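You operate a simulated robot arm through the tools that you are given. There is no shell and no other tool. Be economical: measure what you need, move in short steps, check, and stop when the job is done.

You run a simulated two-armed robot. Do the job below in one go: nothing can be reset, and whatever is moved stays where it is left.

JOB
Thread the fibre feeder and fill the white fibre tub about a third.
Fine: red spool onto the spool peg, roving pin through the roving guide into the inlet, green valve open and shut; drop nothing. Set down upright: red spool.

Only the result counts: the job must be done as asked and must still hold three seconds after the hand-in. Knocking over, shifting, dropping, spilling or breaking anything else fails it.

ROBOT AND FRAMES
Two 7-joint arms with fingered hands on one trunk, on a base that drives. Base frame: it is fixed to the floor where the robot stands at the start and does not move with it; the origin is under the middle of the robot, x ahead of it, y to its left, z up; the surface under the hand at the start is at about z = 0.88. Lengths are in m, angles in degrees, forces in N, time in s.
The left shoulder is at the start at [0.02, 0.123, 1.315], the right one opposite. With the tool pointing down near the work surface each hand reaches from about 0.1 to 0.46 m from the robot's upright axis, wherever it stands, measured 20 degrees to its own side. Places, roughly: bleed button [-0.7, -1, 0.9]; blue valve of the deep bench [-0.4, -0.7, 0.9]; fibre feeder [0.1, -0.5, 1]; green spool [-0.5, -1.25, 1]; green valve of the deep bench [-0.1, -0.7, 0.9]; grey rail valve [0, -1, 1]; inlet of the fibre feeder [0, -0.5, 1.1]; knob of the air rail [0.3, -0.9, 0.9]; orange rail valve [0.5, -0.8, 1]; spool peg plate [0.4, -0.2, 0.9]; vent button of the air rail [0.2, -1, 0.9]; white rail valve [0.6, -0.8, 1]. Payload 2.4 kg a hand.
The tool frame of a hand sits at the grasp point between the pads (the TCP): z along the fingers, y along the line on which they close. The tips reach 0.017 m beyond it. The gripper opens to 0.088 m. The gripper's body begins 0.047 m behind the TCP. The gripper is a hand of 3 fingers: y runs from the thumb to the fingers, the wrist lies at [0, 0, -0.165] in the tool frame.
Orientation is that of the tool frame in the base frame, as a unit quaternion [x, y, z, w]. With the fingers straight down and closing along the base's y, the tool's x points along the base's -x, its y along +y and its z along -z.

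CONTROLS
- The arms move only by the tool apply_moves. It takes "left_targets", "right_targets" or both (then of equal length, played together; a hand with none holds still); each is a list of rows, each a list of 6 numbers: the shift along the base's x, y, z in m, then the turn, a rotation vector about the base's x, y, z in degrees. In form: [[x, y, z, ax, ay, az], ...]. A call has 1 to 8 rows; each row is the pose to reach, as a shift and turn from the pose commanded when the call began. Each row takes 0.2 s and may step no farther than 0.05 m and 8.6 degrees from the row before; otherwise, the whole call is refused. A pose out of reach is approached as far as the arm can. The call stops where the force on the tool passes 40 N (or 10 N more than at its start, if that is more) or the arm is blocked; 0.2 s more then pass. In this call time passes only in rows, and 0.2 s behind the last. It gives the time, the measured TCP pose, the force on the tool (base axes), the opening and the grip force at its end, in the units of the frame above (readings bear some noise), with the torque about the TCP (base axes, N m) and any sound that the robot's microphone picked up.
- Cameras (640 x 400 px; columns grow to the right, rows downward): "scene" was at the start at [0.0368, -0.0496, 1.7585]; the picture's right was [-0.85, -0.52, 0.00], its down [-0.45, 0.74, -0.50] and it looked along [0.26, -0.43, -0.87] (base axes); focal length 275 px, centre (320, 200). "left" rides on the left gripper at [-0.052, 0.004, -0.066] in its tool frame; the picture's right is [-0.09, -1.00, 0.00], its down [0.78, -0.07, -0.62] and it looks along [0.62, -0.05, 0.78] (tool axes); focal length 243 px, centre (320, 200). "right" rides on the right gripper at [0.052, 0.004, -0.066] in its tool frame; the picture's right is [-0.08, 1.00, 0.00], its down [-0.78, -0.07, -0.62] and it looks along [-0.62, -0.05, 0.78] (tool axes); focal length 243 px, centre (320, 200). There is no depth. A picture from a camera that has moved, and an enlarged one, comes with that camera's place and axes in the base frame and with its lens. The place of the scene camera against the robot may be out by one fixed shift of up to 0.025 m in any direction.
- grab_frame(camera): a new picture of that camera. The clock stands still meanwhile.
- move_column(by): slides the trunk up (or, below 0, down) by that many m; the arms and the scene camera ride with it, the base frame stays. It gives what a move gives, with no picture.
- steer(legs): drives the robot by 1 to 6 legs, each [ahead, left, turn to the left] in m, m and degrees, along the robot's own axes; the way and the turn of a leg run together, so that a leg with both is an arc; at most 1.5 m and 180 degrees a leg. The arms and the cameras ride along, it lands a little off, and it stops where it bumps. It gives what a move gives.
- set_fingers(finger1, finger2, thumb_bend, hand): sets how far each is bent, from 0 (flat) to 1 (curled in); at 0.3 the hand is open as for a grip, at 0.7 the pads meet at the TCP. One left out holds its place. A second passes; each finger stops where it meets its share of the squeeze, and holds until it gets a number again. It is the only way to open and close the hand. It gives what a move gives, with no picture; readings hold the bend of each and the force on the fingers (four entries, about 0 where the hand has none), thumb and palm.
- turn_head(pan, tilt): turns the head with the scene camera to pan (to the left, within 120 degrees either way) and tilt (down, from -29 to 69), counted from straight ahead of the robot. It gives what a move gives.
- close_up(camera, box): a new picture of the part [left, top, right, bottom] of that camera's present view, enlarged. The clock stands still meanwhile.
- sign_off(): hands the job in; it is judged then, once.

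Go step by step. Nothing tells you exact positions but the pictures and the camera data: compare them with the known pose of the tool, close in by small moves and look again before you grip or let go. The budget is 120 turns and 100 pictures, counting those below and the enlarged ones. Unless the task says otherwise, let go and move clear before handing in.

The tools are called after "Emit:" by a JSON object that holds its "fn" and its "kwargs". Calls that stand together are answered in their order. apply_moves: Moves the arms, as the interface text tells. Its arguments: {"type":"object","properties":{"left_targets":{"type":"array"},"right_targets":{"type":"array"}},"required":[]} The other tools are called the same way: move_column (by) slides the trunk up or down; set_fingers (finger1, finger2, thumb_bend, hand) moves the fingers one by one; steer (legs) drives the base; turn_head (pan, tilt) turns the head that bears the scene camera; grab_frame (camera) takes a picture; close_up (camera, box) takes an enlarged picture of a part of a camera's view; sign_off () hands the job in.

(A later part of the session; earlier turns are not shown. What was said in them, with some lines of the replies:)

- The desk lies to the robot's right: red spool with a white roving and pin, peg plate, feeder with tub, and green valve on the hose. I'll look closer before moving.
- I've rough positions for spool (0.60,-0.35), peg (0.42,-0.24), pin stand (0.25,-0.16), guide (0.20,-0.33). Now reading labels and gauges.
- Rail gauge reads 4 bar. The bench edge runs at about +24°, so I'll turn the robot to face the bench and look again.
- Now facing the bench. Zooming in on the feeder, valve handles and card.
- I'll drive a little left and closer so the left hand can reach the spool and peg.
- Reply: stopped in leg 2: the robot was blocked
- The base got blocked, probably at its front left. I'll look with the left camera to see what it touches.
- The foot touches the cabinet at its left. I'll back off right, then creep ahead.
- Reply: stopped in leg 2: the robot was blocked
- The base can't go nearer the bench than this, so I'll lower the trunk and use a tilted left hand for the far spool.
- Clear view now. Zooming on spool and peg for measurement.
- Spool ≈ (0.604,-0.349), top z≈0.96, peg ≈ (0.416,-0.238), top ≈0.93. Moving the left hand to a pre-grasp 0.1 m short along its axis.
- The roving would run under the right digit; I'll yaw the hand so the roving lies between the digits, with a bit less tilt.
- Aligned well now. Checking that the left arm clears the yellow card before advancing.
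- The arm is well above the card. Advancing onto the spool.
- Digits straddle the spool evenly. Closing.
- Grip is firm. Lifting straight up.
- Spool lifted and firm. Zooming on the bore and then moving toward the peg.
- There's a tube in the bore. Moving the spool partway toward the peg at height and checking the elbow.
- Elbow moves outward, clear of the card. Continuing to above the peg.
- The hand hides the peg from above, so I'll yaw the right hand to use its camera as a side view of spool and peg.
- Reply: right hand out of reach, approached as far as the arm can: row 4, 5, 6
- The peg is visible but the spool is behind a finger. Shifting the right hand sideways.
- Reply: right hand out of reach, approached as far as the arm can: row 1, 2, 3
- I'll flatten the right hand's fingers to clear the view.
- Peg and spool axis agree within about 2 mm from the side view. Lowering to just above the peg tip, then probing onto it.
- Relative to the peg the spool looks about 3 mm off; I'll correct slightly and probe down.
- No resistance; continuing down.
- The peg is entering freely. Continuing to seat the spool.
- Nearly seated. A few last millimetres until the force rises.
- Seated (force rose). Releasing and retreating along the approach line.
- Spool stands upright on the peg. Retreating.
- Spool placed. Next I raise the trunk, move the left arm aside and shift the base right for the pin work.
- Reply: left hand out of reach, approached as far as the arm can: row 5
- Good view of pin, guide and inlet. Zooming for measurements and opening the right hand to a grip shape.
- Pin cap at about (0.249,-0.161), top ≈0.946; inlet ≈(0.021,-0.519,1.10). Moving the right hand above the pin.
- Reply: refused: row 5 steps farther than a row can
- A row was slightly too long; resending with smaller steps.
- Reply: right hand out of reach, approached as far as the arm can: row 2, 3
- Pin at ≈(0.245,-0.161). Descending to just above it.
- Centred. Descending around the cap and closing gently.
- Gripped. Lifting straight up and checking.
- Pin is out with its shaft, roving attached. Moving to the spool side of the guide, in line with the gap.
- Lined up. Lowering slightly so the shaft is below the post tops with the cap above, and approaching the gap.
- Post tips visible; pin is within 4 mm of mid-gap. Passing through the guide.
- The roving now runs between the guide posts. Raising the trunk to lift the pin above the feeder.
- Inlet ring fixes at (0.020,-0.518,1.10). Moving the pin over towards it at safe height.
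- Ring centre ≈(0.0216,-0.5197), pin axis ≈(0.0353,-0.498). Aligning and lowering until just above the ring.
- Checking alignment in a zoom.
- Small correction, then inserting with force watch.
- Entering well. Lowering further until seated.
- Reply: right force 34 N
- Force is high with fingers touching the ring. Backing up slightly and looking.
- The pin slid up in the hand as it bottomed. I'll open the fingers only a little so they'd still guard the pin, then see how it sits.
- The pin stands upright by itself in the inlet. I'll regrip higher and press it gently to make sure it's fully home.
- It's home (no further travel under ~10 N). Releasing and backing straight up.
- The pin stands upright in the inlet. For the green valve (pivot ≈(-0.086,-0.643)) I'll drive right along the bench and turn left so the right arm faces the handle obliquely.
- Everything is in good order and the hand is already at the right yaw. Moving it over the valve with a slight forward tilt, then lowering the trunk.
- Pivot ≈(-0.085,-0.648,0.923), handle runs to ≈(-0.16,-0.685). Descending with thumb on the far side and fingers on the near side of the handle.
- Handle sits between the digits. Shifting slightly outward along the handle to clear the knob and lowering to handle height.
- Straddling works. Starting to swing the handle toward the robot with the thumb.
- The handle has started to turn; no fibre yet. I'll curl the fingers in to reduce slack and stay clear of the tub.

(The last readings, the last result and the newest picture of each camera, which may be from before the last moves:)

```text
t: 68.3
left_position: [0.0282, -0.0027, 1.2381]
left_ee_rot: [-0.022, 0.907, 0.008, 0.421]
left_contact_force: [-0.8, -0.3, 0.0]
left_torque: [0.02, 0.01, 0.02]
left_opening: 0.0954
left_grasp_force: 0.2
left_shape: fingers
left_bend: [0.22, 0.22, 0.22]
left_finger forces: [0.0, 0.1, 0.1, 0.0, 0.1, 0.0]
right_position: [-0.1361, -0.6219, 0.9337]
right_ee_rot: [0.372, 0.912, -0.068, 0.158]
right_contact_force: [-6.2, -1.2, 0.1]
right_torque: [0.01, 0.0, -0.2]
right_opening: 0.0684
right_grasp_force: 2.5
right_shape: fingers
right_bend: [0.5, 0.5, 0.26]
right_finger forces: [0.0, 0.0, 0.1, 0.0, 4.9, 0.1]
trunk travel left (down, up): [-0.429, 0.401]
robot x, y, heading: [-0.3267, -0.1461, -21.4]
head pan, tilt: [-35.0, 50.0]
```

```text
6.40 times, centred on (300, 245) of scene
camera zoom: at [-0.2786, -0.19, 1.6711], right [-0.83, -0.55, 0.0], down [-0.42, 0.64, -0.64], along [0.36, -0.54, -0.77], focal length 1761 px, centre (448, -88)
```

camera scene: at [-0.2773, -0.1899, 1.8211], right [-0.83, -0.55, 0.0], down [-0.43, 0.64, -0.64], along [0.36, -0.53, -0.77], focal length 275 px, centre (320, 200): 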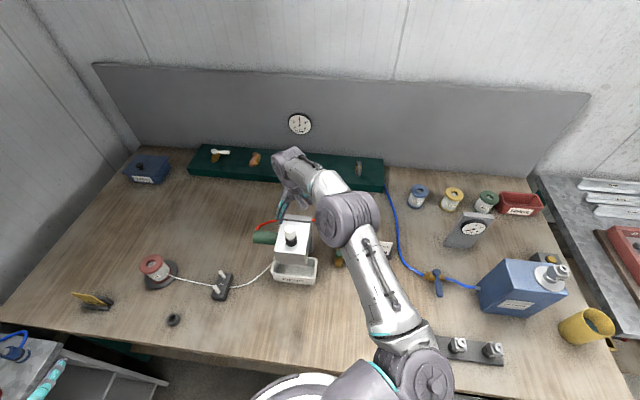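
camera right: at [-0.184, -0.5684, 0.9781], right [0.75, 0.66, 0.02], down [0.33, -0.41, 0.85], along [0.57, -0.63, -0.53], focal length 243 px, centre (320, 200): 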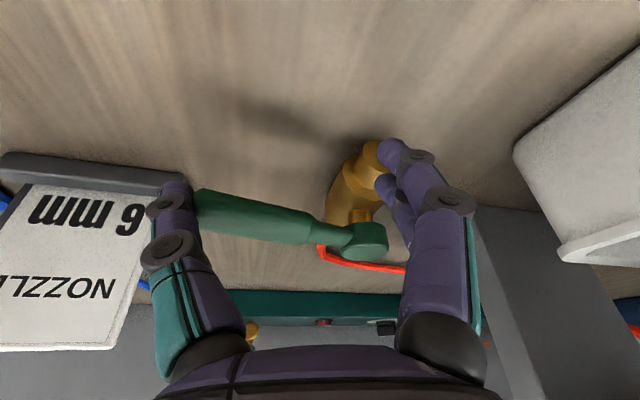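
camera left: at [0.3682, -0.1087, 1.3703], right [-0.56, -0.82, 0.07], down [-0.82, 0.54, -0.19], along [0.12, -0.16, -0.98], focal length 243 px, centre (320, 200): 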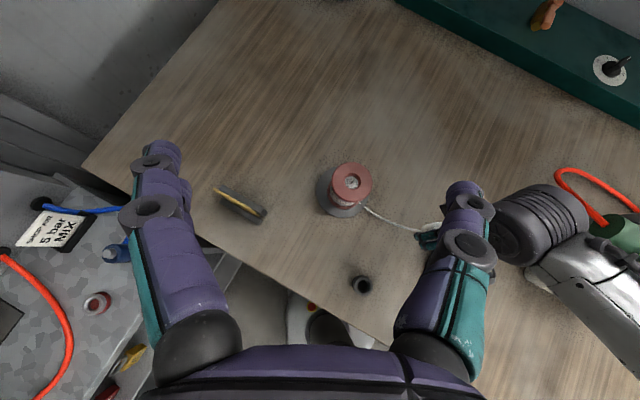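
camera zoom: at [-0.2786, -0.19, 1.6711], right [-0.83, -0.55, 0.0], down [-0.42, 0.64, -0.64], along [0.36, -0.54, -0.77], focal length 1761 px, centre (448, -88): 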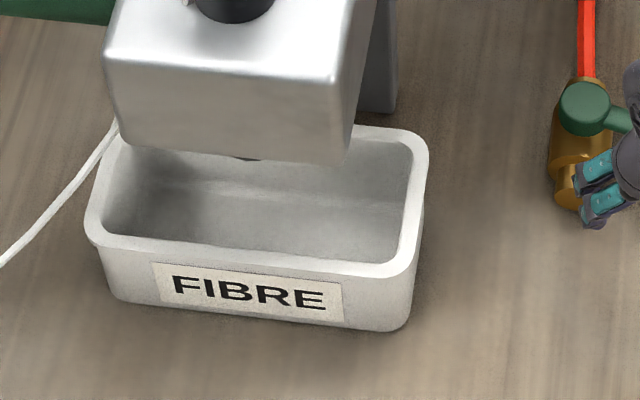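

The yaw let the thumb slip round to the handle's end; the handle moved only ~10°. I'll re-seat the thumb behind the handle (fingers flat, out of the way) and use the thumb as a pusher.

Emit:
{"fn": "set_fingers", "kwargs": {"hand": "right", "finger1": 0, "finger2": 0, "thumb_bend": 0.3}}

Emit:
{"fn": "apply_moves", "kwargs": {"right_targets": [[0, 0.003, 0.03, 0, 0, 6], [0.008, -0.01, 0.04, 0, 0, 14], [0.015, -0.02, 0.04, 0, 0, 22], [0.015, -0.02, 0.03, 0, 0, 24]]}}

Emit:
{"fn": "grab_frame", "kwargs": {"camera": "right"}}

```text
t: 69.3
left_position: [0.0288, -0.0032, 1.2379]
left_ee_rot: [-0.023, 0.907, 0.009, 0.421]
left_contact_force: [0.4, -0.5, 0.1]
left_torque: [0.01, 0.05, 0.01]
left_opening: 0.0954
left_grasp_force: 0.1
left_shape: fingers
left_bend: [0.22, 0.22, 0.22]
left_finger forces: [0.0, 0.1, 0.1, 0.0, 0.0, 0.0]
right_position: [-0.1348, -0.6207, 0.9329]
right_ee_rot: [0.373, 0.912, -0.068, 0.157]
right_contact_force: [-4.3, -0.7, 1.0]
right_torque: [-0.05, 0.03, -0.12]
right_opening: 0.1096
right_grasp_force: 2.4
right_shape: fingers
right_bend: [0.0, 0.0, 0.26]
right_finger forces: [0.0, 0.0, 0.1, 0.0, 4.5, 0.0]
trunk travel left (down, up): [-0.429, 0.401]
robot x, y, heading: [-0.3248, -0.1424, -21.4]
head pan, tilt: [-35.0, 50.0]
```

```text
t: 70.3
left_position: [0.0285, -0.0042, 1.2398]
left_ee_rot: [-0.022, 0.907, 0.008, 0.42]
left_contact_force: [0.3, 0.7, 0.2]
left_torque: [0.0, 0.0, 0.01]
left_opening: 0.0954
left_grasp_force: 0.1
left_shape: fingers
left_bend: [0.22, 0.22, 0.22]
left_finger forces: [0.1, 0.0, 0.0, 0.1, 0.0, 0.1]
right_position: [-0.1183, -0.642, 0.9624]
right_ee_rot: [0.173, 0.97, -0.035, 0.167]
right_contact_force: [-0.6, -0.2, 0.2]
right_torque: [0.01, -0.01, -0.01]
right_opening: 0.1047
right_grasp_force: 0.1
right_shape: fingers
right_bend: [0.0, 0.0, 0.3]
right_finger forces: [0.0, 0.0, 0.0, 0.0, 0.0, 0.0]
trunk travel left (down, up): [-0.429, 0.401]
robot x, y, heading: [-0.3237, -0.142, -21.4]
head pan, tilt: [-35.0, 50.0]
```

```text
11 pictures are left
camera right: at [-0.1844, -0.6129, 1.0081], right [0.42, 0.91, 0.02], down [0.47, -0.24, 0.85], along [0.77, -0.35, -0.53], focal length 243 px, centre (320, 200)
```

right: 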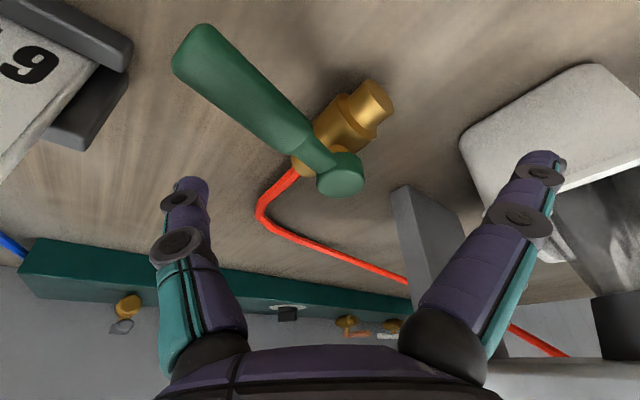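

Handle is at ~12°. Setting fingers back to clear the tub, lowering the thumb behind the handle.

Emit:
{"fn": "set_fingers", "kwargs": {"hand": "right", "finger1": 0.3, "finger2": 0.3}}

Emit:
{"fn": "apply_moves", "kwargs": {"right_targets": [[-0.002, 0, -0.015, 0, 0, 0], [-0.002, 0, -0.03, 0, 0, 0]]}}

Emit:
{"fn": "grab_frame", "kwargs": {"camera": "right"}}

```text
t: 71.3
left_position: [0.0278, -0.0024, 1.2387]
left_ee_rot: [-0.022, 0.907, 0.008, 0.421]
left_contact_force: [1.2, 0.0, -0.1]
left_torque: [0.01, -0.01, 0.01]
left_opening: 0.0956
left_grasp_force: 0.0
left_shape: fingers
left_bend: [0.22, 0.22, 0.22]
left_finger forces: [0.0, 0.0, 0.0, 0.0, 0.0, 0.0]
right_position: [-0.1179, -0.6414, 0.9628]
right_ee_rot: [0.174, 0.97, -0.035, 0.167]
right_contact_force: [0.2, 0.1, -0.1]
right_torque: [-0.01, -0.04, 0.01]
right_opening: 0.0852
right_grasp_force: 0.0
right_shape: fingers
right_bend: [0.3, 0.3, 0.3]
right_finger forces: [0.1, 0.1, 0.1, 0.0, 0.0, 0.0]
trunk travel left (down, up): [-0.429, 0.401]
robot x, y, heading: [-0.3246, -0.1403, -21.4]
head pan, tilt: [-35.0, 50.0]
```

```text
t: 71.9
left_position: [0.0279, -0.0045, 1.2381]
left_ee_rot: [-0.022, 0.907, 0.008, 0.42]
left_contact_force: [0.6, -0.1, 0.6]
left_torque: [0.0, 0.0, -0.01]
left_opening: 0.0952
left_grasp_force: 0.1
left_shape: fingers
left_bend: [0.22, 0.22, 0.22]
left_finger forces: [0.0, 0.1, 0.1, 0.1, 0.1, 0.0]
right_position: [-0.1212, -0.6441, 0.9345]
right_ee_rot: [0.174, 0.97, -0.034, 0.167]
right_contact_force: [-0.4, 0.0, -0.7]
right_torque: [-0.03, 0.01, 0.02]
right_opening: 0.0852
right_grasp_force: 0.1
right_shape: fingers
right_bend: [0.3, 0.3, 0.3]
right_finger forces: [0.0, 0.1, 0.0, 0.0, 0.0, 0.1]
trunk travel left (down, up): [-0.429, 0.401]
robot x, y, heading: [-0.3238, -0.1423, -21.2]
head pan, tilt: [-35.0, 50.0]
```

```text
10 pictures are left
camera right: at [-0.1878, -0.6139, 0.9794], right [0.42, 0.91, 0.02], down [0.47, -0.24, 0.85], along [0.77, -0.35, -0.53], focal length 243 px, centre (320, 200)
```

right: 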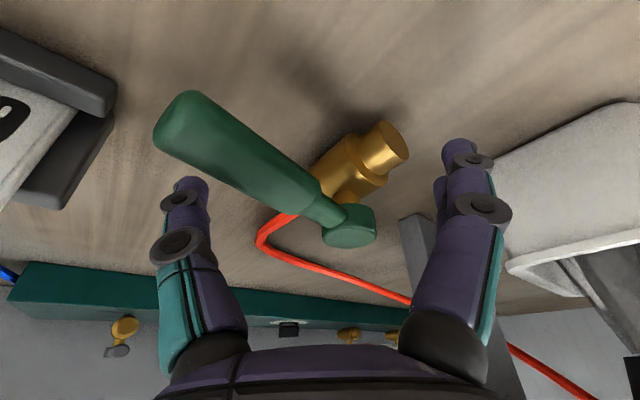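

Thumb now sits behind the handle. Pushing it open along the arc.

Emit:
{"fn": "apply_moves", "kwargs": {"right_targets": [[0.001, 0.013, 0, 0, 0, 0], [-0.003, 0.027, 0, 0, 0, 0], [-0.005, 0.042, 0, 0, 0, 0], [-0.003, 0.056, 0, 0, 0, 0]]}}

Emit:
{"fn": "grab_frame", "kwargs": {"camera": "scene"}}

```text
t: 72.9
left_position: [0.0289, -0.0023, 1.2372]
left_ee_rot: [-0.022, 0.907, 0.008, 0.42]
left_contact_force: [0.0, 0.3, 0.1]
left_torque: [-0.01, -0.01, 0.01]
left_opening: 0.0953
left_grasp_force: 0.2
left_shape: fingers
left_bend: [0.22, 0.22, 0.22]
left_finger forces: [0.0, 0.0, 0.0, 0.1, 0.0, 0.1]
right_position: [-0.1252, -0.5859, 0.9321]
right_ee_rot: [0.174, 0.97, -0.034, 0.167]
right_contact_force: [-0.3, -0.3, 0.8]
right_torque: [0.01, 0.0, 0.06]
right_opening: 0.0858
right_grasp_force: 0.5
right_shape: fingers
right_bend: [0.3, 0.3, 0.29]
right_finger forces: [0.0, 0.0, 0.0, 0.1, 0.6, 0.1]
trunk travel left (down, up): [-0.429, 0.401]
robot x, y, heading: [-0.3258, -0.1436, -21.4]
head pan, tilt: [-35.0, 50.0]
```

```text
9 pictures are left
camera scene: at [-0.2774, -0.1898, 1.6711], right [-0.83, -0.55, 0.0], down [-0.42, 0.64, -0.64], along [0.36, -0.54, -0.77], focal length 275 px, centre (320, 200)
```

scene: 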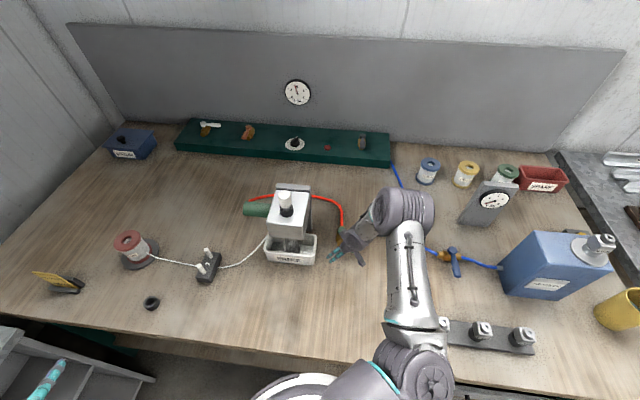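

Emit:
{"fn": "close_up", "kwargs": {"camera": "scene", "box": [250, 190, 390, 280]}}

```text
4.44 times, centred on (320, 235) of scene
camera zoom: at [-0.2774, -0.1898, 1.6711], right [-0.83, -0.55, 0.0], down [-0.42, 0.64, -0.64], along [0.36, -0.54, -0.77], focal length 1223 px, centre (320, 44)
```

zoom: 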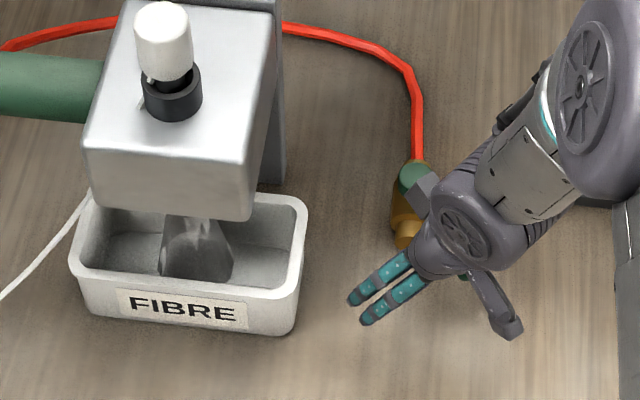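

Fibre is falling into the tub. While it runs I'll hop the thumb over to the handle's near side, ready to shut it.

Emit:
{"fn": "apply_moves", "kwargs": {"right_targets": [[-0.001, 0, 0.032, 0, 0, 0], [-0.001, 0.038, 0.034, 0, 0, 0], [-0.001, 0.039, 0.0, 0, 0, 0]]}}

Emit:
{"fn": "close_up", "kwargs": {"camera": "scene", "box": [250, 190, 390, 280]}}

```text
t: 73.7
left_position: [0.0277, -0.0021, 1.2372]
left_ee_rot: [-0.022, 0.907, 0.007, 0.42]
left_contact_force: [0.3, -0.6, -0.8]
left_torque: [0.01, 0.02, 0.03]
left_opening: 0.0957
left_grasp_force: 0.0
left_shape: fingers
left_bend: [0.22, 0.22, 0.22]
left_finger forces: [0.1, 0.0, 0.0, 0.1, 0.1, 0.1]
right_position: [-0.1217, -0.549, 0.9318]
right_ee_rot: [0.172, 0.97, -0.036, 0.169]
right_contact_force: [5.0, -2.4, 20.7]
right_torque: [-1.44, 0.6, 0.38]
right_opening: 0.1056
right_grasp_force: 11.0
right_shape: fingers
right_bend: [0.3, 0.3, 0.0]
right_finger forces: [0.0, 0.1, 0.0, 0.0, 22.3, 0.0]
trunk travel left (down, up): [-0.429, 0.401]
robot x, y, heading: [-0.324, -0.1407, -21.4]
head pan, tilt: [-35.0, 50.0]
```

```text
4.44 times, centred on (320, 235) of scene
camera zoom: at [-0.2773, -0.1884, 1.6714], right [-0.83, -0.55, 0.0], down [-0.42, 0.64, -0.64], along [0.36, -0.54, -0.77], focal length 1223 px, centre (320, 44)
```

zoom: 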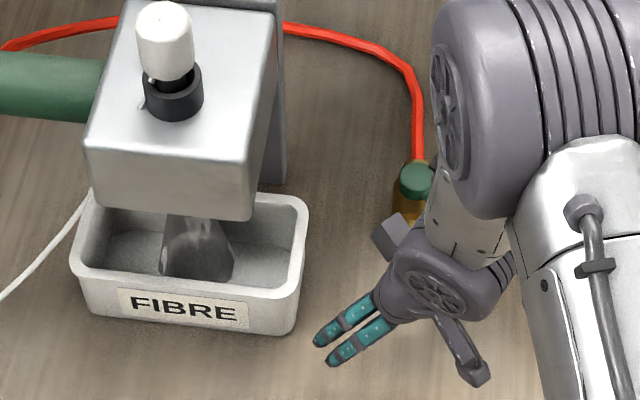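

The thumb came down on the handle itself; fill is still low. Lifting, shifting a bit further and lowering again.

Emit:
{"fn": "apply_moves", "kwargs": {"right_targets": [[0, 0, 0.03, 0, 0, 0], [0, 0.016, 0.03, 0, 0, 0], [0, 0.017, 0.0, 0, 0, 0]]}}

Emit:
{"fn": "grab_frame", "kwargs": {"camera": "right"}}

```text
t: 74.5
left_position: [0.0291, -0.0039, 1.2381]
left_ee_rot: [-0.02, 0.907, 0.008, 0.421]
left_contact_force: [-0.3, 0.3, 0.1]
left_torque: [-0.01, 0.03, -0.02]
left_opening: 0.0955
left_grasp_force: 0.1
left_shape: fingers
left_bend: [0.22, 0.22, 0.22]
left_finger forces: [0.0, 0.0, 0.1, 0.0, 0.1, 0.1]
right_position: [-0.1239, -0.5309, 0.9333]
right_ee_rot: [0.175, 0.97, -0.033, 0.166]
right_contact_force: [-0.4, 0.3, -0.1]
right_torque: [0.04, 0.01, -0.01]
right_opening: 0.085
right_grasp_force: 0.1
right_shape: fingers
right_bend: [0.3, 0.3, 0.3]
right_finger forces: [0.1, 0.0, 0.0, 0.0, 0.0, 0.0]
trunk travel left (down, up): [-0.429, 0.401]
robot x, y, heading: [-0.3211, -0.1409, -21.1]
head pan, tilt: [-35.0, 50.0]
```

```text
6 pictures are left
camera right: at [-0.1901, -0.5014, 0.9769], right [0.42, 0.91, 0.02], down [0.47, -0.24, 0.85], along [0.77, -0.35, -0.53], focal length 243 px, centre (320, 200)
```

right: 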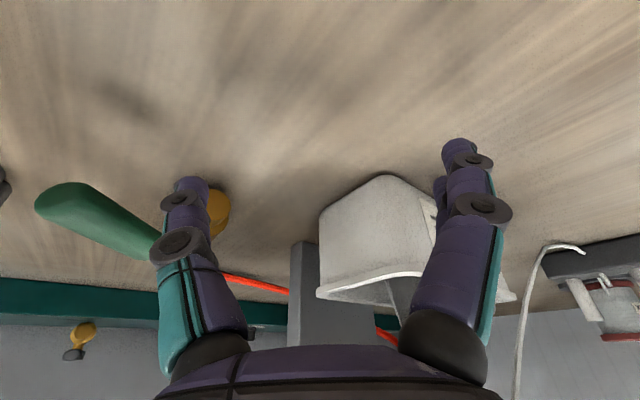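

Thumb is on the near side; handle about 40° open and flowing. Pre-positioning close to the handle and checking the tub.

Emit:
{"fn": "apply_moves", "kwargs": {"right_targets": [[-0.002, -0.03, 0, 0, 0, 0]]}}

Emit:
{"fn": "close_up", "kwargs": {"camera": "scene", "box": [255, 215, 335, 275]}}

```text
t: 74.9
left_position: [0.0272, -0.0039, 1.2383]
left_ee_rot: [-0.022, 0.907, 0.009, 0.42]
left_contact_force: [-0.2, 0.0, 0.7]
left_torque: [0.03, 0.0, 0.05]
left_opening: 0.0954
left_grasp_force: 0.0
left_shape: fingers
left_bend: [0.22, 0.22, 0.22]
left_finger forces: [0.0, 0.1, 0.0, 0.0, 0.0, 0.0]
right_position: [-0.1282, -0.5583, 0.93]
right_ee_rot: [0.174, 0.97, -0.033, 0.167]
right_contact_force: [0.5, 0.7, 0.4]
right_torque: [0.04, 0.0, 0.01]
right_opening: 0.0838
right_grasp_force: 0.3
right_shape: fingers
right_bend: [0.3, 0.3, 0.31]
right_finger forces: [0.0, 0.0, 0.0, 0.0, 0.4, 0.0]
trunk travel left (down, up): [-0.429, 0.401]
robot x, y, heading: [-0.3276, -0.138, -21.3]
head pan, tilt: [-35.0, 50.0]
```

```text
6.67 times, centred on (295, 245) of scene
camera zoom: at [-0.278, -0.191, 1.671], right [-0.83, -0.55, 0.0], down [-0.42, 0.64, -0.64], along [0.36, -0.53, -0.77], focal length 1835 px, centre (487, -100)
```

zoom: 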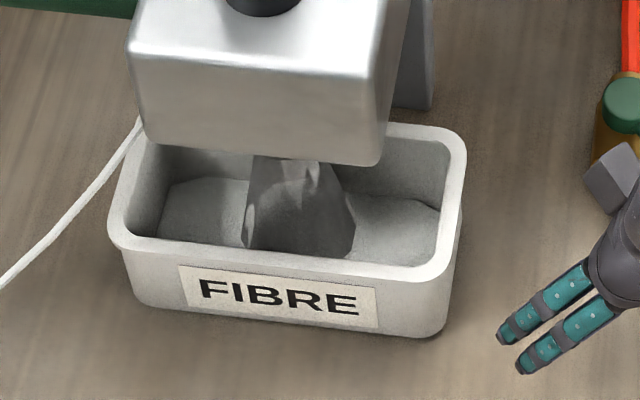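

Fibre now covers the floor. One more zoom to judge the level while the clock stands still.

Emit:
{"fn": "close_up", "kwargs": {"camera": "scene", "box": [266, 228, 316, 260]}}

```text
12.50 times, centred on (291, 244) of scene
camera zoom: at [-0.278, -0.191, 1.671], right [-0.83, -0.55, 0.0], down [-0.42, 0.64, -0.64], along [0.36, -0.53, -0.77], focal length 3440 px, centre (682, -350)
```

zoom: 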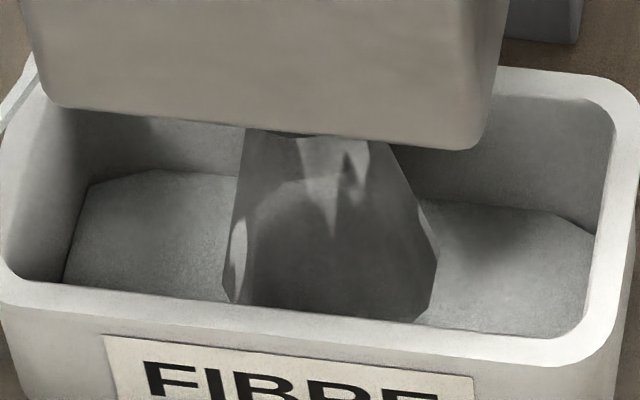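

The level is still low (about 0.044 m below the rim). Waiting about three seconds with the hand holding still.

Emit:
{"fn": "apply_moves", "kwargs": {"right_targets": [[0, 0, 0, 0, 0, 0], [0, 0, 0, 0, 0, 0], [0, 0, 0, 0, 0, 0], [0, 0, 0, 0, 0, 0], [0, 0, 0, 0, 0, 0], [0, 0, 0, 0, 0, 0], [0, 0, 0, 0, 0, 0], [0, 0, 0, 0, 0, 0]]}}

Emit:
{"fn": "apply_moves", "kwargs": {"right_targets": [[0, 0, 0, 0, 0, 0], [0, 0, 0, 0, 0, 0], [0, 0, 0, 0, 0, 0], [0, 0, 0, 0, 0, 0], [0, 0, 0, 0, 0, 0]]}}

Emit:
{"fn": "close_up", "kwargs": {"camera": "scene", "box": [266, 228, 316, 260]}}

```text
t: 76.7
left_position: [0.028, -0.0037, 1.2376]
left_ee_rot: [-0.022, 0.907, 0.009, 0.42]
left_contact_force: [0.4, 0.1, 0.9]
left_torque: [0.02, 0.0, 0.0]
left_opening: 0.0952
left_grasp_force: 0.0
left_shape: fingers
left_bend: [0.22, 0.22, 0.22]
left_finger forces: [0.0, 0.0, 0.1, 0.0, 0.1, 0.1]
right_position: [-0.1263, -0.5595, 0.9323]
right_ee_rot: [0.173, 0.97, -0.033, 0.167]
right_contact_force: [-0.1, 0.2, -0.6]
right_torque: [-0.02, -0.02, 0.0]
right_opening: 0.0844
right_grasp_force: 0.2
right_shape: fingers
right_bend: [0.3, 0.3, 0.3]
right_finger forces: [0.1, 0.0, 0.0, 0.0, 0.2, 0.1]
trunk travel left (down, up): [-0.429, 0.401]
robot x, y, heading: [-0.3254, -0.1431, -21.3]
head pan, tilt: [-35.0, 50.0]
```

```text
t: 77.9
left_position: [0.028, -0.0028, 1.2377]
left_ee_rot: [-0.022, 0.907, 0.008, 0.421]
left_contact_force: [0.0, -0.5, 0.1]
left_torque: [0.0, -0.01, 0.03]
left_opening: 0.0954
left_grasp_force: 0.1
left_shape: fingers
left_bend: [0.22, 0.22, 0.22]
left_finger forces: [0.1, 0.0, 0.1, 0.0, 0.0, 0.0]
right_position: [-0.1272, -0.5584, 0.93]
right_ee_rot: [0.175, 0.97, -0.034, 0.167]
right_contact_force: [-0.1, 0.7, -0.1]
right_torque: [-0.01, -0.02, 0.01]
right_opening: 0.0844
right_grasp_force: 0.0
right_shape: fingers
right_bend: [0.3, 0.3, 0.3]
right_finger forces: [0.0, 0.0, 0.0, 0.1, 0.1, 0.0]
trunk travel left (down, up): [-0.429, 0.401]
robot x, y, heading: [-0.3235, -0.1429, -21.6]
head pan, tilt: [-35.0, 50.0]
```

```text
12.50 times, centred on (291, 244) of scene
camera zoom: at [-0.2775, -0.1899, 1.6711], right [-0.83, -0.55, 0.0], down [-0.42, 0.64, -0.64], along [0.36, -0.54, -0.77], focal length 3440 px, centre (682, -350)
```

zoom: 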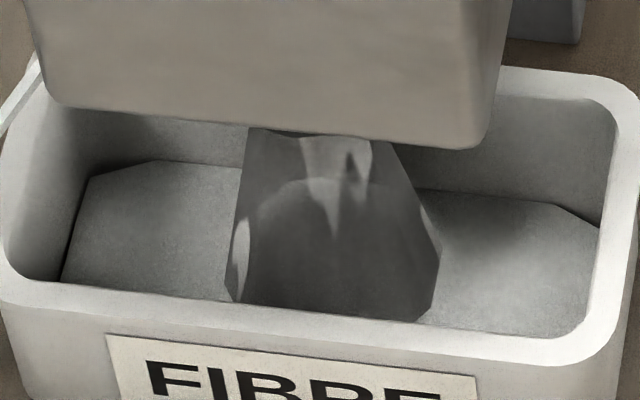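

Rise ≈3.3 mm in 3 s, i.e. ~1.1 mm/s; the tub is ~46 mm deep inside, so a third needs ~15.5 mm. Waiting about 5.4 s more, then re-measuring.

Emit:
{"fn": "apply_moves", "kwargs": {"right_targets": [[0, 0, 0, 0, 0, 0], [0, 0, 0, 0, 0, 0], [0, 0, 0, 0, 0, 0], [0, 0, 0, 0, 0, 0], [0, 0, 0, 0, 0, 0], [0, 0, 0, 0, 0, 0], [0, 0, 0, 0, 0, 0], [0, 0, 0, 0, 0, 0]]}}

Emit:
{"fn": "apply_moves", "kwargs": {"right_targets": [[0, 0, 0, 0, 0, 0], [0, 0, 0, 0, 0, 0], [0, 0, 0, 0, 0, 0], [0, 0, 0, 0, 0, 0], [0, 0, 0, 0, 0, 0], [0, 0, 0, 0, 0, 0], [0, 0, 0, 0, 0, 0], [0, 0, 0, 0, 0, 0]]}}

Emit:
{"fn": "apply_moves", "kwargs": {"right_targets": [[0, 0, 0, 0, 0, 0], [0, 0, 0, 0, 0, 0], [0, 0, 0, 0, 0, 0], [0, 0, 0, 0, 0, 0], [0, 0, 0, 0, 0, 0], [0, 0, 0, 0, 0, 0], [0, 0, 0, 0, 0, 0], [0, 0, 0, 0, 0, 0]]}}

Emit:
{"fn": "close_up", "kwargs": {"camera": "scene", "box": [266, 228, 316, 260]}}

```text
t: 79.7
left_position: [0.0285, -0.0024, 1.2387]
left_ee_rot: [-0.022, 0.907, 0.008, 0.42]
left_contact_force: [0.3, 0.1, -0.1]
left_torque: [-0.02, -0.03, -0.03]
left_opening: 0.0955
left_grasp_force: 0.0
left_shape: fingers
left_bend: [0.22, 0.22, 0.22]
left_finger forces: [0.0, 0.1, 0.1, 0.0, 0.0, 0.0]
right_position: [-0.1261, -0.5586, 0.931]
right_ee_rot: [0.174, 0.97, -0.033, 0.166]
right_contact_force: [0.8, -0.1, -0.7]
right_torque: [0.0, 0.01, -0.01]
right_opening: 0.0843
right_grasp_force: 0.1
right_shape: fingers
right_bend: [0.3, 0.3, 0.3]
right_finger forces: [0.0, 0.1, 0.0, 0.0, 0.1, 0.0]
trunk travel left (down, up): [-0.429, 0.401]
robot x, y, heading: [-0.3238, -0.1408, -21.3]
head pan, tilt: [-35.0, 50.0]
```

```text
t: 81.5
left_position: [0.028, -0.0036, 1.2379]
left_ee_rot: [-0.022, 0.907, 0.009, 0.42]
left_contact_force: [-0.3, 0.6, 0.2]
left_torque: [-0.01, -0.01, 0.03]
left_opening: 0.0957
left_grasp_force: 0.1
left_shape: fingers
left_bend: [0.22, 0.22, 0.22]
left_finger forces: [0.1, 0.0, 0.0, 0.1, 0.1, 0.1]
right_position: [-0.1273, -0.5573, 0.931]
right_ee_rot: [0.173, 0.97, -0.033, 0.166]
right_contact_force: [-0.1, 0.0, -0.3]
right_torque: [0.0, -0.03, -0.07]
right_opening: 0.0844
right_grasp_force: 0.1
right_shape: fingers
right_bend: [0.3, 0.3, 0.3]
right_finger forces: [0.0, 0.1, 0.0, 0.0, 0.1, 0.0]
trunk travel left (down, up): [-0.429, 0.401]
robot x, y, heading: [-0.3219, -0.1376, -21.2]
head pan, tilt: [-35.0, 50.0]
```

```text
t: 83.3
left_position: [0.0287, -0.0042, 1.2378]
left_ee_rot: [-0.022, 0.907, 0.008, 0.42]
left_contact_force: [-0.4, 0.1, 0.4]
left_torque: [0.0, 0.03, 0.0]
left_opening: 0.0954
left_grasp_force: 0.1
left_shape: fingers
left_bend: [0.22, 0.22, 0.22]
left_finger forces: [0.0, 0.1, 0.0, 0.1, 0.1, 0.1]
right_position: [-0.1276, -0.5586, 0.9307]
right_ee_rot: [0.174, 0.97, -0.033, 0.167]
right_contact_force: [-0.2, 0.2, 0.0]
right_torque: [0.01, -0.04, 0.01]
right_opening: 0.0846
right_grasp_force: 0.1
right_shape: fingers
right_bend: [0.3, 0.3, 0.3]
right_finger forces: [0.0, 0.0, 0.1, 0.0, 0.1, 0.1]
trunk travel left (down, up): [-0.429, 0.401]
robot x, y, heading: [-0.323, -0.1406, -21.7]
head pan, tilt: [-35.0, 50.0]
```

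```text
12.50 times, centred on (291, 244) of scene
camera zoom: at [-0.2775, -0.1899, 1.6711], right [-0.83, -0.55, 0.0], down [-0.42, 0.64, -0.64], along [0.36, -0.54, -0.77], focal length 3440 px, centre (682, -350)
```

zoom: 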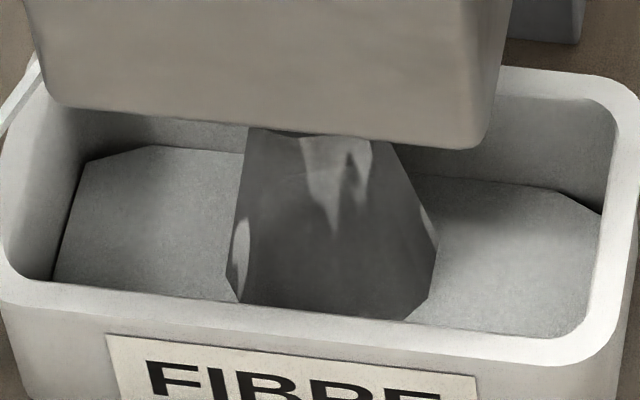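

Level is ~25% at 1.06 mm/s. Waiting about 3 s, then shutting the valve by pushing the handle back.

Emit:
{"fn": "apply_moves", "kwargs": {"right_targets": [[0, 0, 0, 0, 0, 0], [0, 0, 0, 0, 0, 0], [0, 0, 0, 0, 0, 0], [0, 0, 0, 0, 0, 0], [0, 0, 0, 0, 0, 0], [0, 0, 0, 0, 0, 0], [0, 0, 0, 0, 0, 0], [0, 0, 0, 0, 0, 0]]}}

Emit:
{"fn": "apply_moves", "kwargs": {"right_targets": [[0, 0, 0, 0, 0, 0], [0, 0, 0, 0, 0, 0], [0, 0, 0, 0, 0, 0], [0, 0, 0, 0, 0, 0], [0, 0, 0, 0, 0, 0]]}}

Emit:
{"fn": "apply_moves", "kwargs": {"right_targets": [[-0.003, -0.027, 0, 0, 0, 0], [-0.002, -0.042, 0, 0, 0, 0], [0, -0.055, 0, 0, 0, 0], [0.002, -0.067, 0, 0, 0, 0]]}}

```text
t: 85.1
left_position: [0.0294, -0.0029, 1.2377]
left_ee_rot: [-0.021, 0.907, 0.007, 0.42]
left_contact_force: [1.0, 0.0, -0.2]
left_torque: [0.0, -0.01, 0.01]
left_opening: 0.0953
left_grasp_force: 0.0
left_shape: fingers
left_bend: [0.22, 0.22, 0.22]
left_finger forces: [0.1, 0.0, 0.0, 0.1, 0.1, 0.1]
right_position: [-0.127, -0.5579, 0.9313]
right_ee_rot: [0.174, 0.97, -0.033, 0.167]
right_contact_force: [1.1, -0.5, -0.6]
right_torque: [-0.01, -0.02, 0.0]
right_opening: 0.0846
right_grasp_force: 0.1
right_shape: fingers
right_bend: [0.3, 0.3, 0.3]
right_finger forces: [0.0, 0.1, 0.0, 0.1, 0.1, 0.0]
trunk travel left (down, up): [-0.429, 0.401]
robot x, y, heading: [-0.3216, -0.1408, -21.2]
head pan, tilt: [-35.0, 50.0]
```

```text
t: 86.3
left_position: [0.0287, -0.0028, 1.238]
left_ee_rot: [-0.022, 0.907, 0.008, 0.42]
left_contact_force: [-0.2, 0.5, 0.1]
left_torque: [-0.01, -0.02, -0.02]
left_opening: 0.0955
left_grasp_force: 0.1
left_shape: fingers
left_bend: [0.22, 0.22, 0.22]
left_finger forces: [0.0, 0.0, 0.0, 0.0, 0.0, 0.1]
right_position: [-0.1273, -0.5579, 0.9315]
right_ee_rot: [0.174, 0.97, -0.034, 0.167]
right_contact_force: [0.9, 0.6, -0.5]
right_torque: [0.01, -0.02, -0.01]
right_opening: 0.0845
right_grasp_force: 0.1
right_shape: fingers
right_bend: [0.3, 0.3, 0.3]
right_finger forces: [0.0, 0.0, 0.0, 0.0, 0.1, 0.0]
trunk travel left (down, up): [-0.429, 0.401]
robot x, y, heading: [-0.3221, -0.1406, -21.6]
head pan, tilt: [-35.0, 50.0]
```

```text
t: 87.3
left_position: [0.0258, 0.0009, 1.2385]
left_ee_rot: [-0.021, 0.906, 0.006, 0.422]
left_contact_force: [-1.0, -0.1, 0.7]
left_torque: [0.02, -0.05, 0.03]
left_opening: 0.0955
left_grasp_force: 0.0
left_shape: fingers
left_bend: [0.22, 0.22, 0.22]
left_finger forces: [0.0, 0.0, 0.1, 0.0, 0.1, 0.1]
right_position: [-0.1331, -0.6238, 0.9328]
right_ee_rot: [0.176, 0.97, -0.033, 0.163]
right_contact_force: [-23.9, 25.5, 1.1]
right_torque: [0.21, 0.22, -0.96]
right_opening: 0.0648
right_grasp_force: 16.9
right_shape: fingers
right_bend: [0.3, 0.3, 0.4]
right_finger forces: [0.0, 0.0, 0.0, 0.1, 33.6, 0.1]
trunk travel left (down, up): [-0.429, 0.401]
robot x, y, heading: [-0.321, -0.1403, -21.5]
head pan, tilt: [-35.0, 50.0]
```

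The handle meets a firm stop. Checking that the stream has ceased.

Emit:
{"fn": "close_up", "kwargs": {"camera": "scene", "box": [262, 216, 362, 280]}}

```text
6.25 times, centred on (312, 248) of scene
camera zoom: at [-0.2824, -0.185, 1.6713], right [-0.83, -0.55, 0.0], down [-0.42, 0.64, -0.65], along [0.36, -0.54, -0.76], focal length 1720 px, centre (370, -100)
```

zoom: 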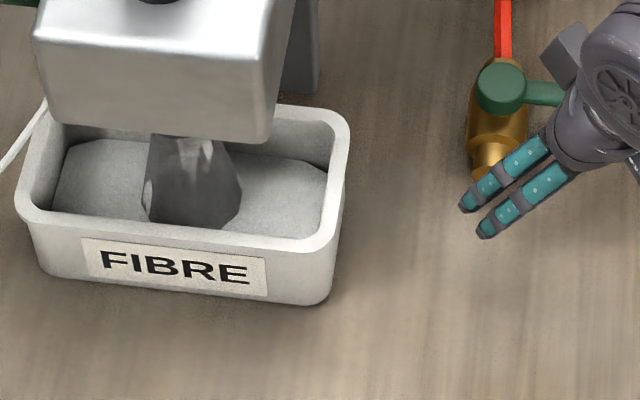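

The handle is hard against its closed stop; the last fibre may still be falling. I'll back the hand off clear of the valve and take the final picture of valve and tub.

Emit:
{"fn": "apply_moves", "kwargs": {"right_targets": [[-0.006, 0.03, 0, 0, 0, 0], [-0.02, 0.04, 0.04, 0, 0, 0], [-0.06, 0.045, 0.06, 0, 0, 0], [-0.1, 0.05, 0.075, 0, 0, 0], [-0.14, 0.055, 0.09, 0, 0, 0]]}}

Emit:
{"fn": "close_up", "kwargs": {"camera": "scene", "box": [262, 206, 372, 276]}}

```text
t: 88.5
left_position: [0.0288, -0.0027, 1.2373]
left_ee_rot: [-0.022, 0.907, 0.009, 0.42]
left_contact_force: [-0.4, -0.4, 0.1]
left_torque: [0.03, 0.0, 0.0]
left_opening: 0.0954
left_grasp_force: 0.0
left_shape: fingers
left_bend: [0.22, 0.22, 0.22]
left_finger forces: [0.0, 0.0, 0.1, 0.0, 0.1, 0.1]
right_position: [-0.2597, -0.5781, 1.0227]
right_ee_rot: [0.175, 0.969, -0.045, 0.17]
right_contact_force: [0.0, 0.0, 0.3]
right_torque: [-0.01, -0.01, -0.02]
right_opening: 0.0846
right_grasp_force: 0.1
right_shape: fingers
right_bend: [0.3, 0.3, 0.3]
right_finger forces: [0.0, 0.1, 0.1, 0.0, 0.0, 0.0]
right hand out of reach, approached as far as the arm can: row 5
trunk travel left (down, up): [-0.429, 0.401]
robot x, y, heading: [-0.321, -0.1395, -21.5]
head pan, tilt: [-35.0, 50.0]
```

```text
5.71 times, centred on (317, 241) of scene
camera zoom: at [-0.277, -0.1894, 1.6711], right [-0.83, -0.55, 0.0], down [-0.42, 0.64, -0.64], along [0.36, -0.54, -0.77], focal length 1572 px, centre (337, -34)
```

zoom: 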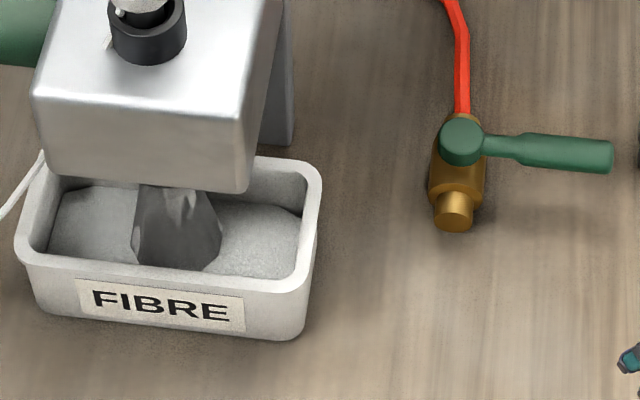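

The handle is back at its starting closed angle (about 206°) against the stop. The level works out to about a third, the spool and pin are in place, and both hands are clear. The last picture still showed fibre under the chute and I have no pictures left to recheck it, so I'm handing in.

Emit:
{"fn": "sign_off", "kwargs": {}}

```text
The job is handed in.
```

I handed the job in, but I couldn't confirm that the fibre flow had fully stopped. The last picture, about 1.2 s after the green valve reached its closed stop, still showed fibre under the chute. By then the handle was back at its starting angle.

The red spool is upright on the peg. The roving runs between the guide posts, and its pin is seated in the inlet. I estimate the tub is about a third full, based on the fill rate I measured before shutting the valve. Nothing was dropped, and both hands are clear.
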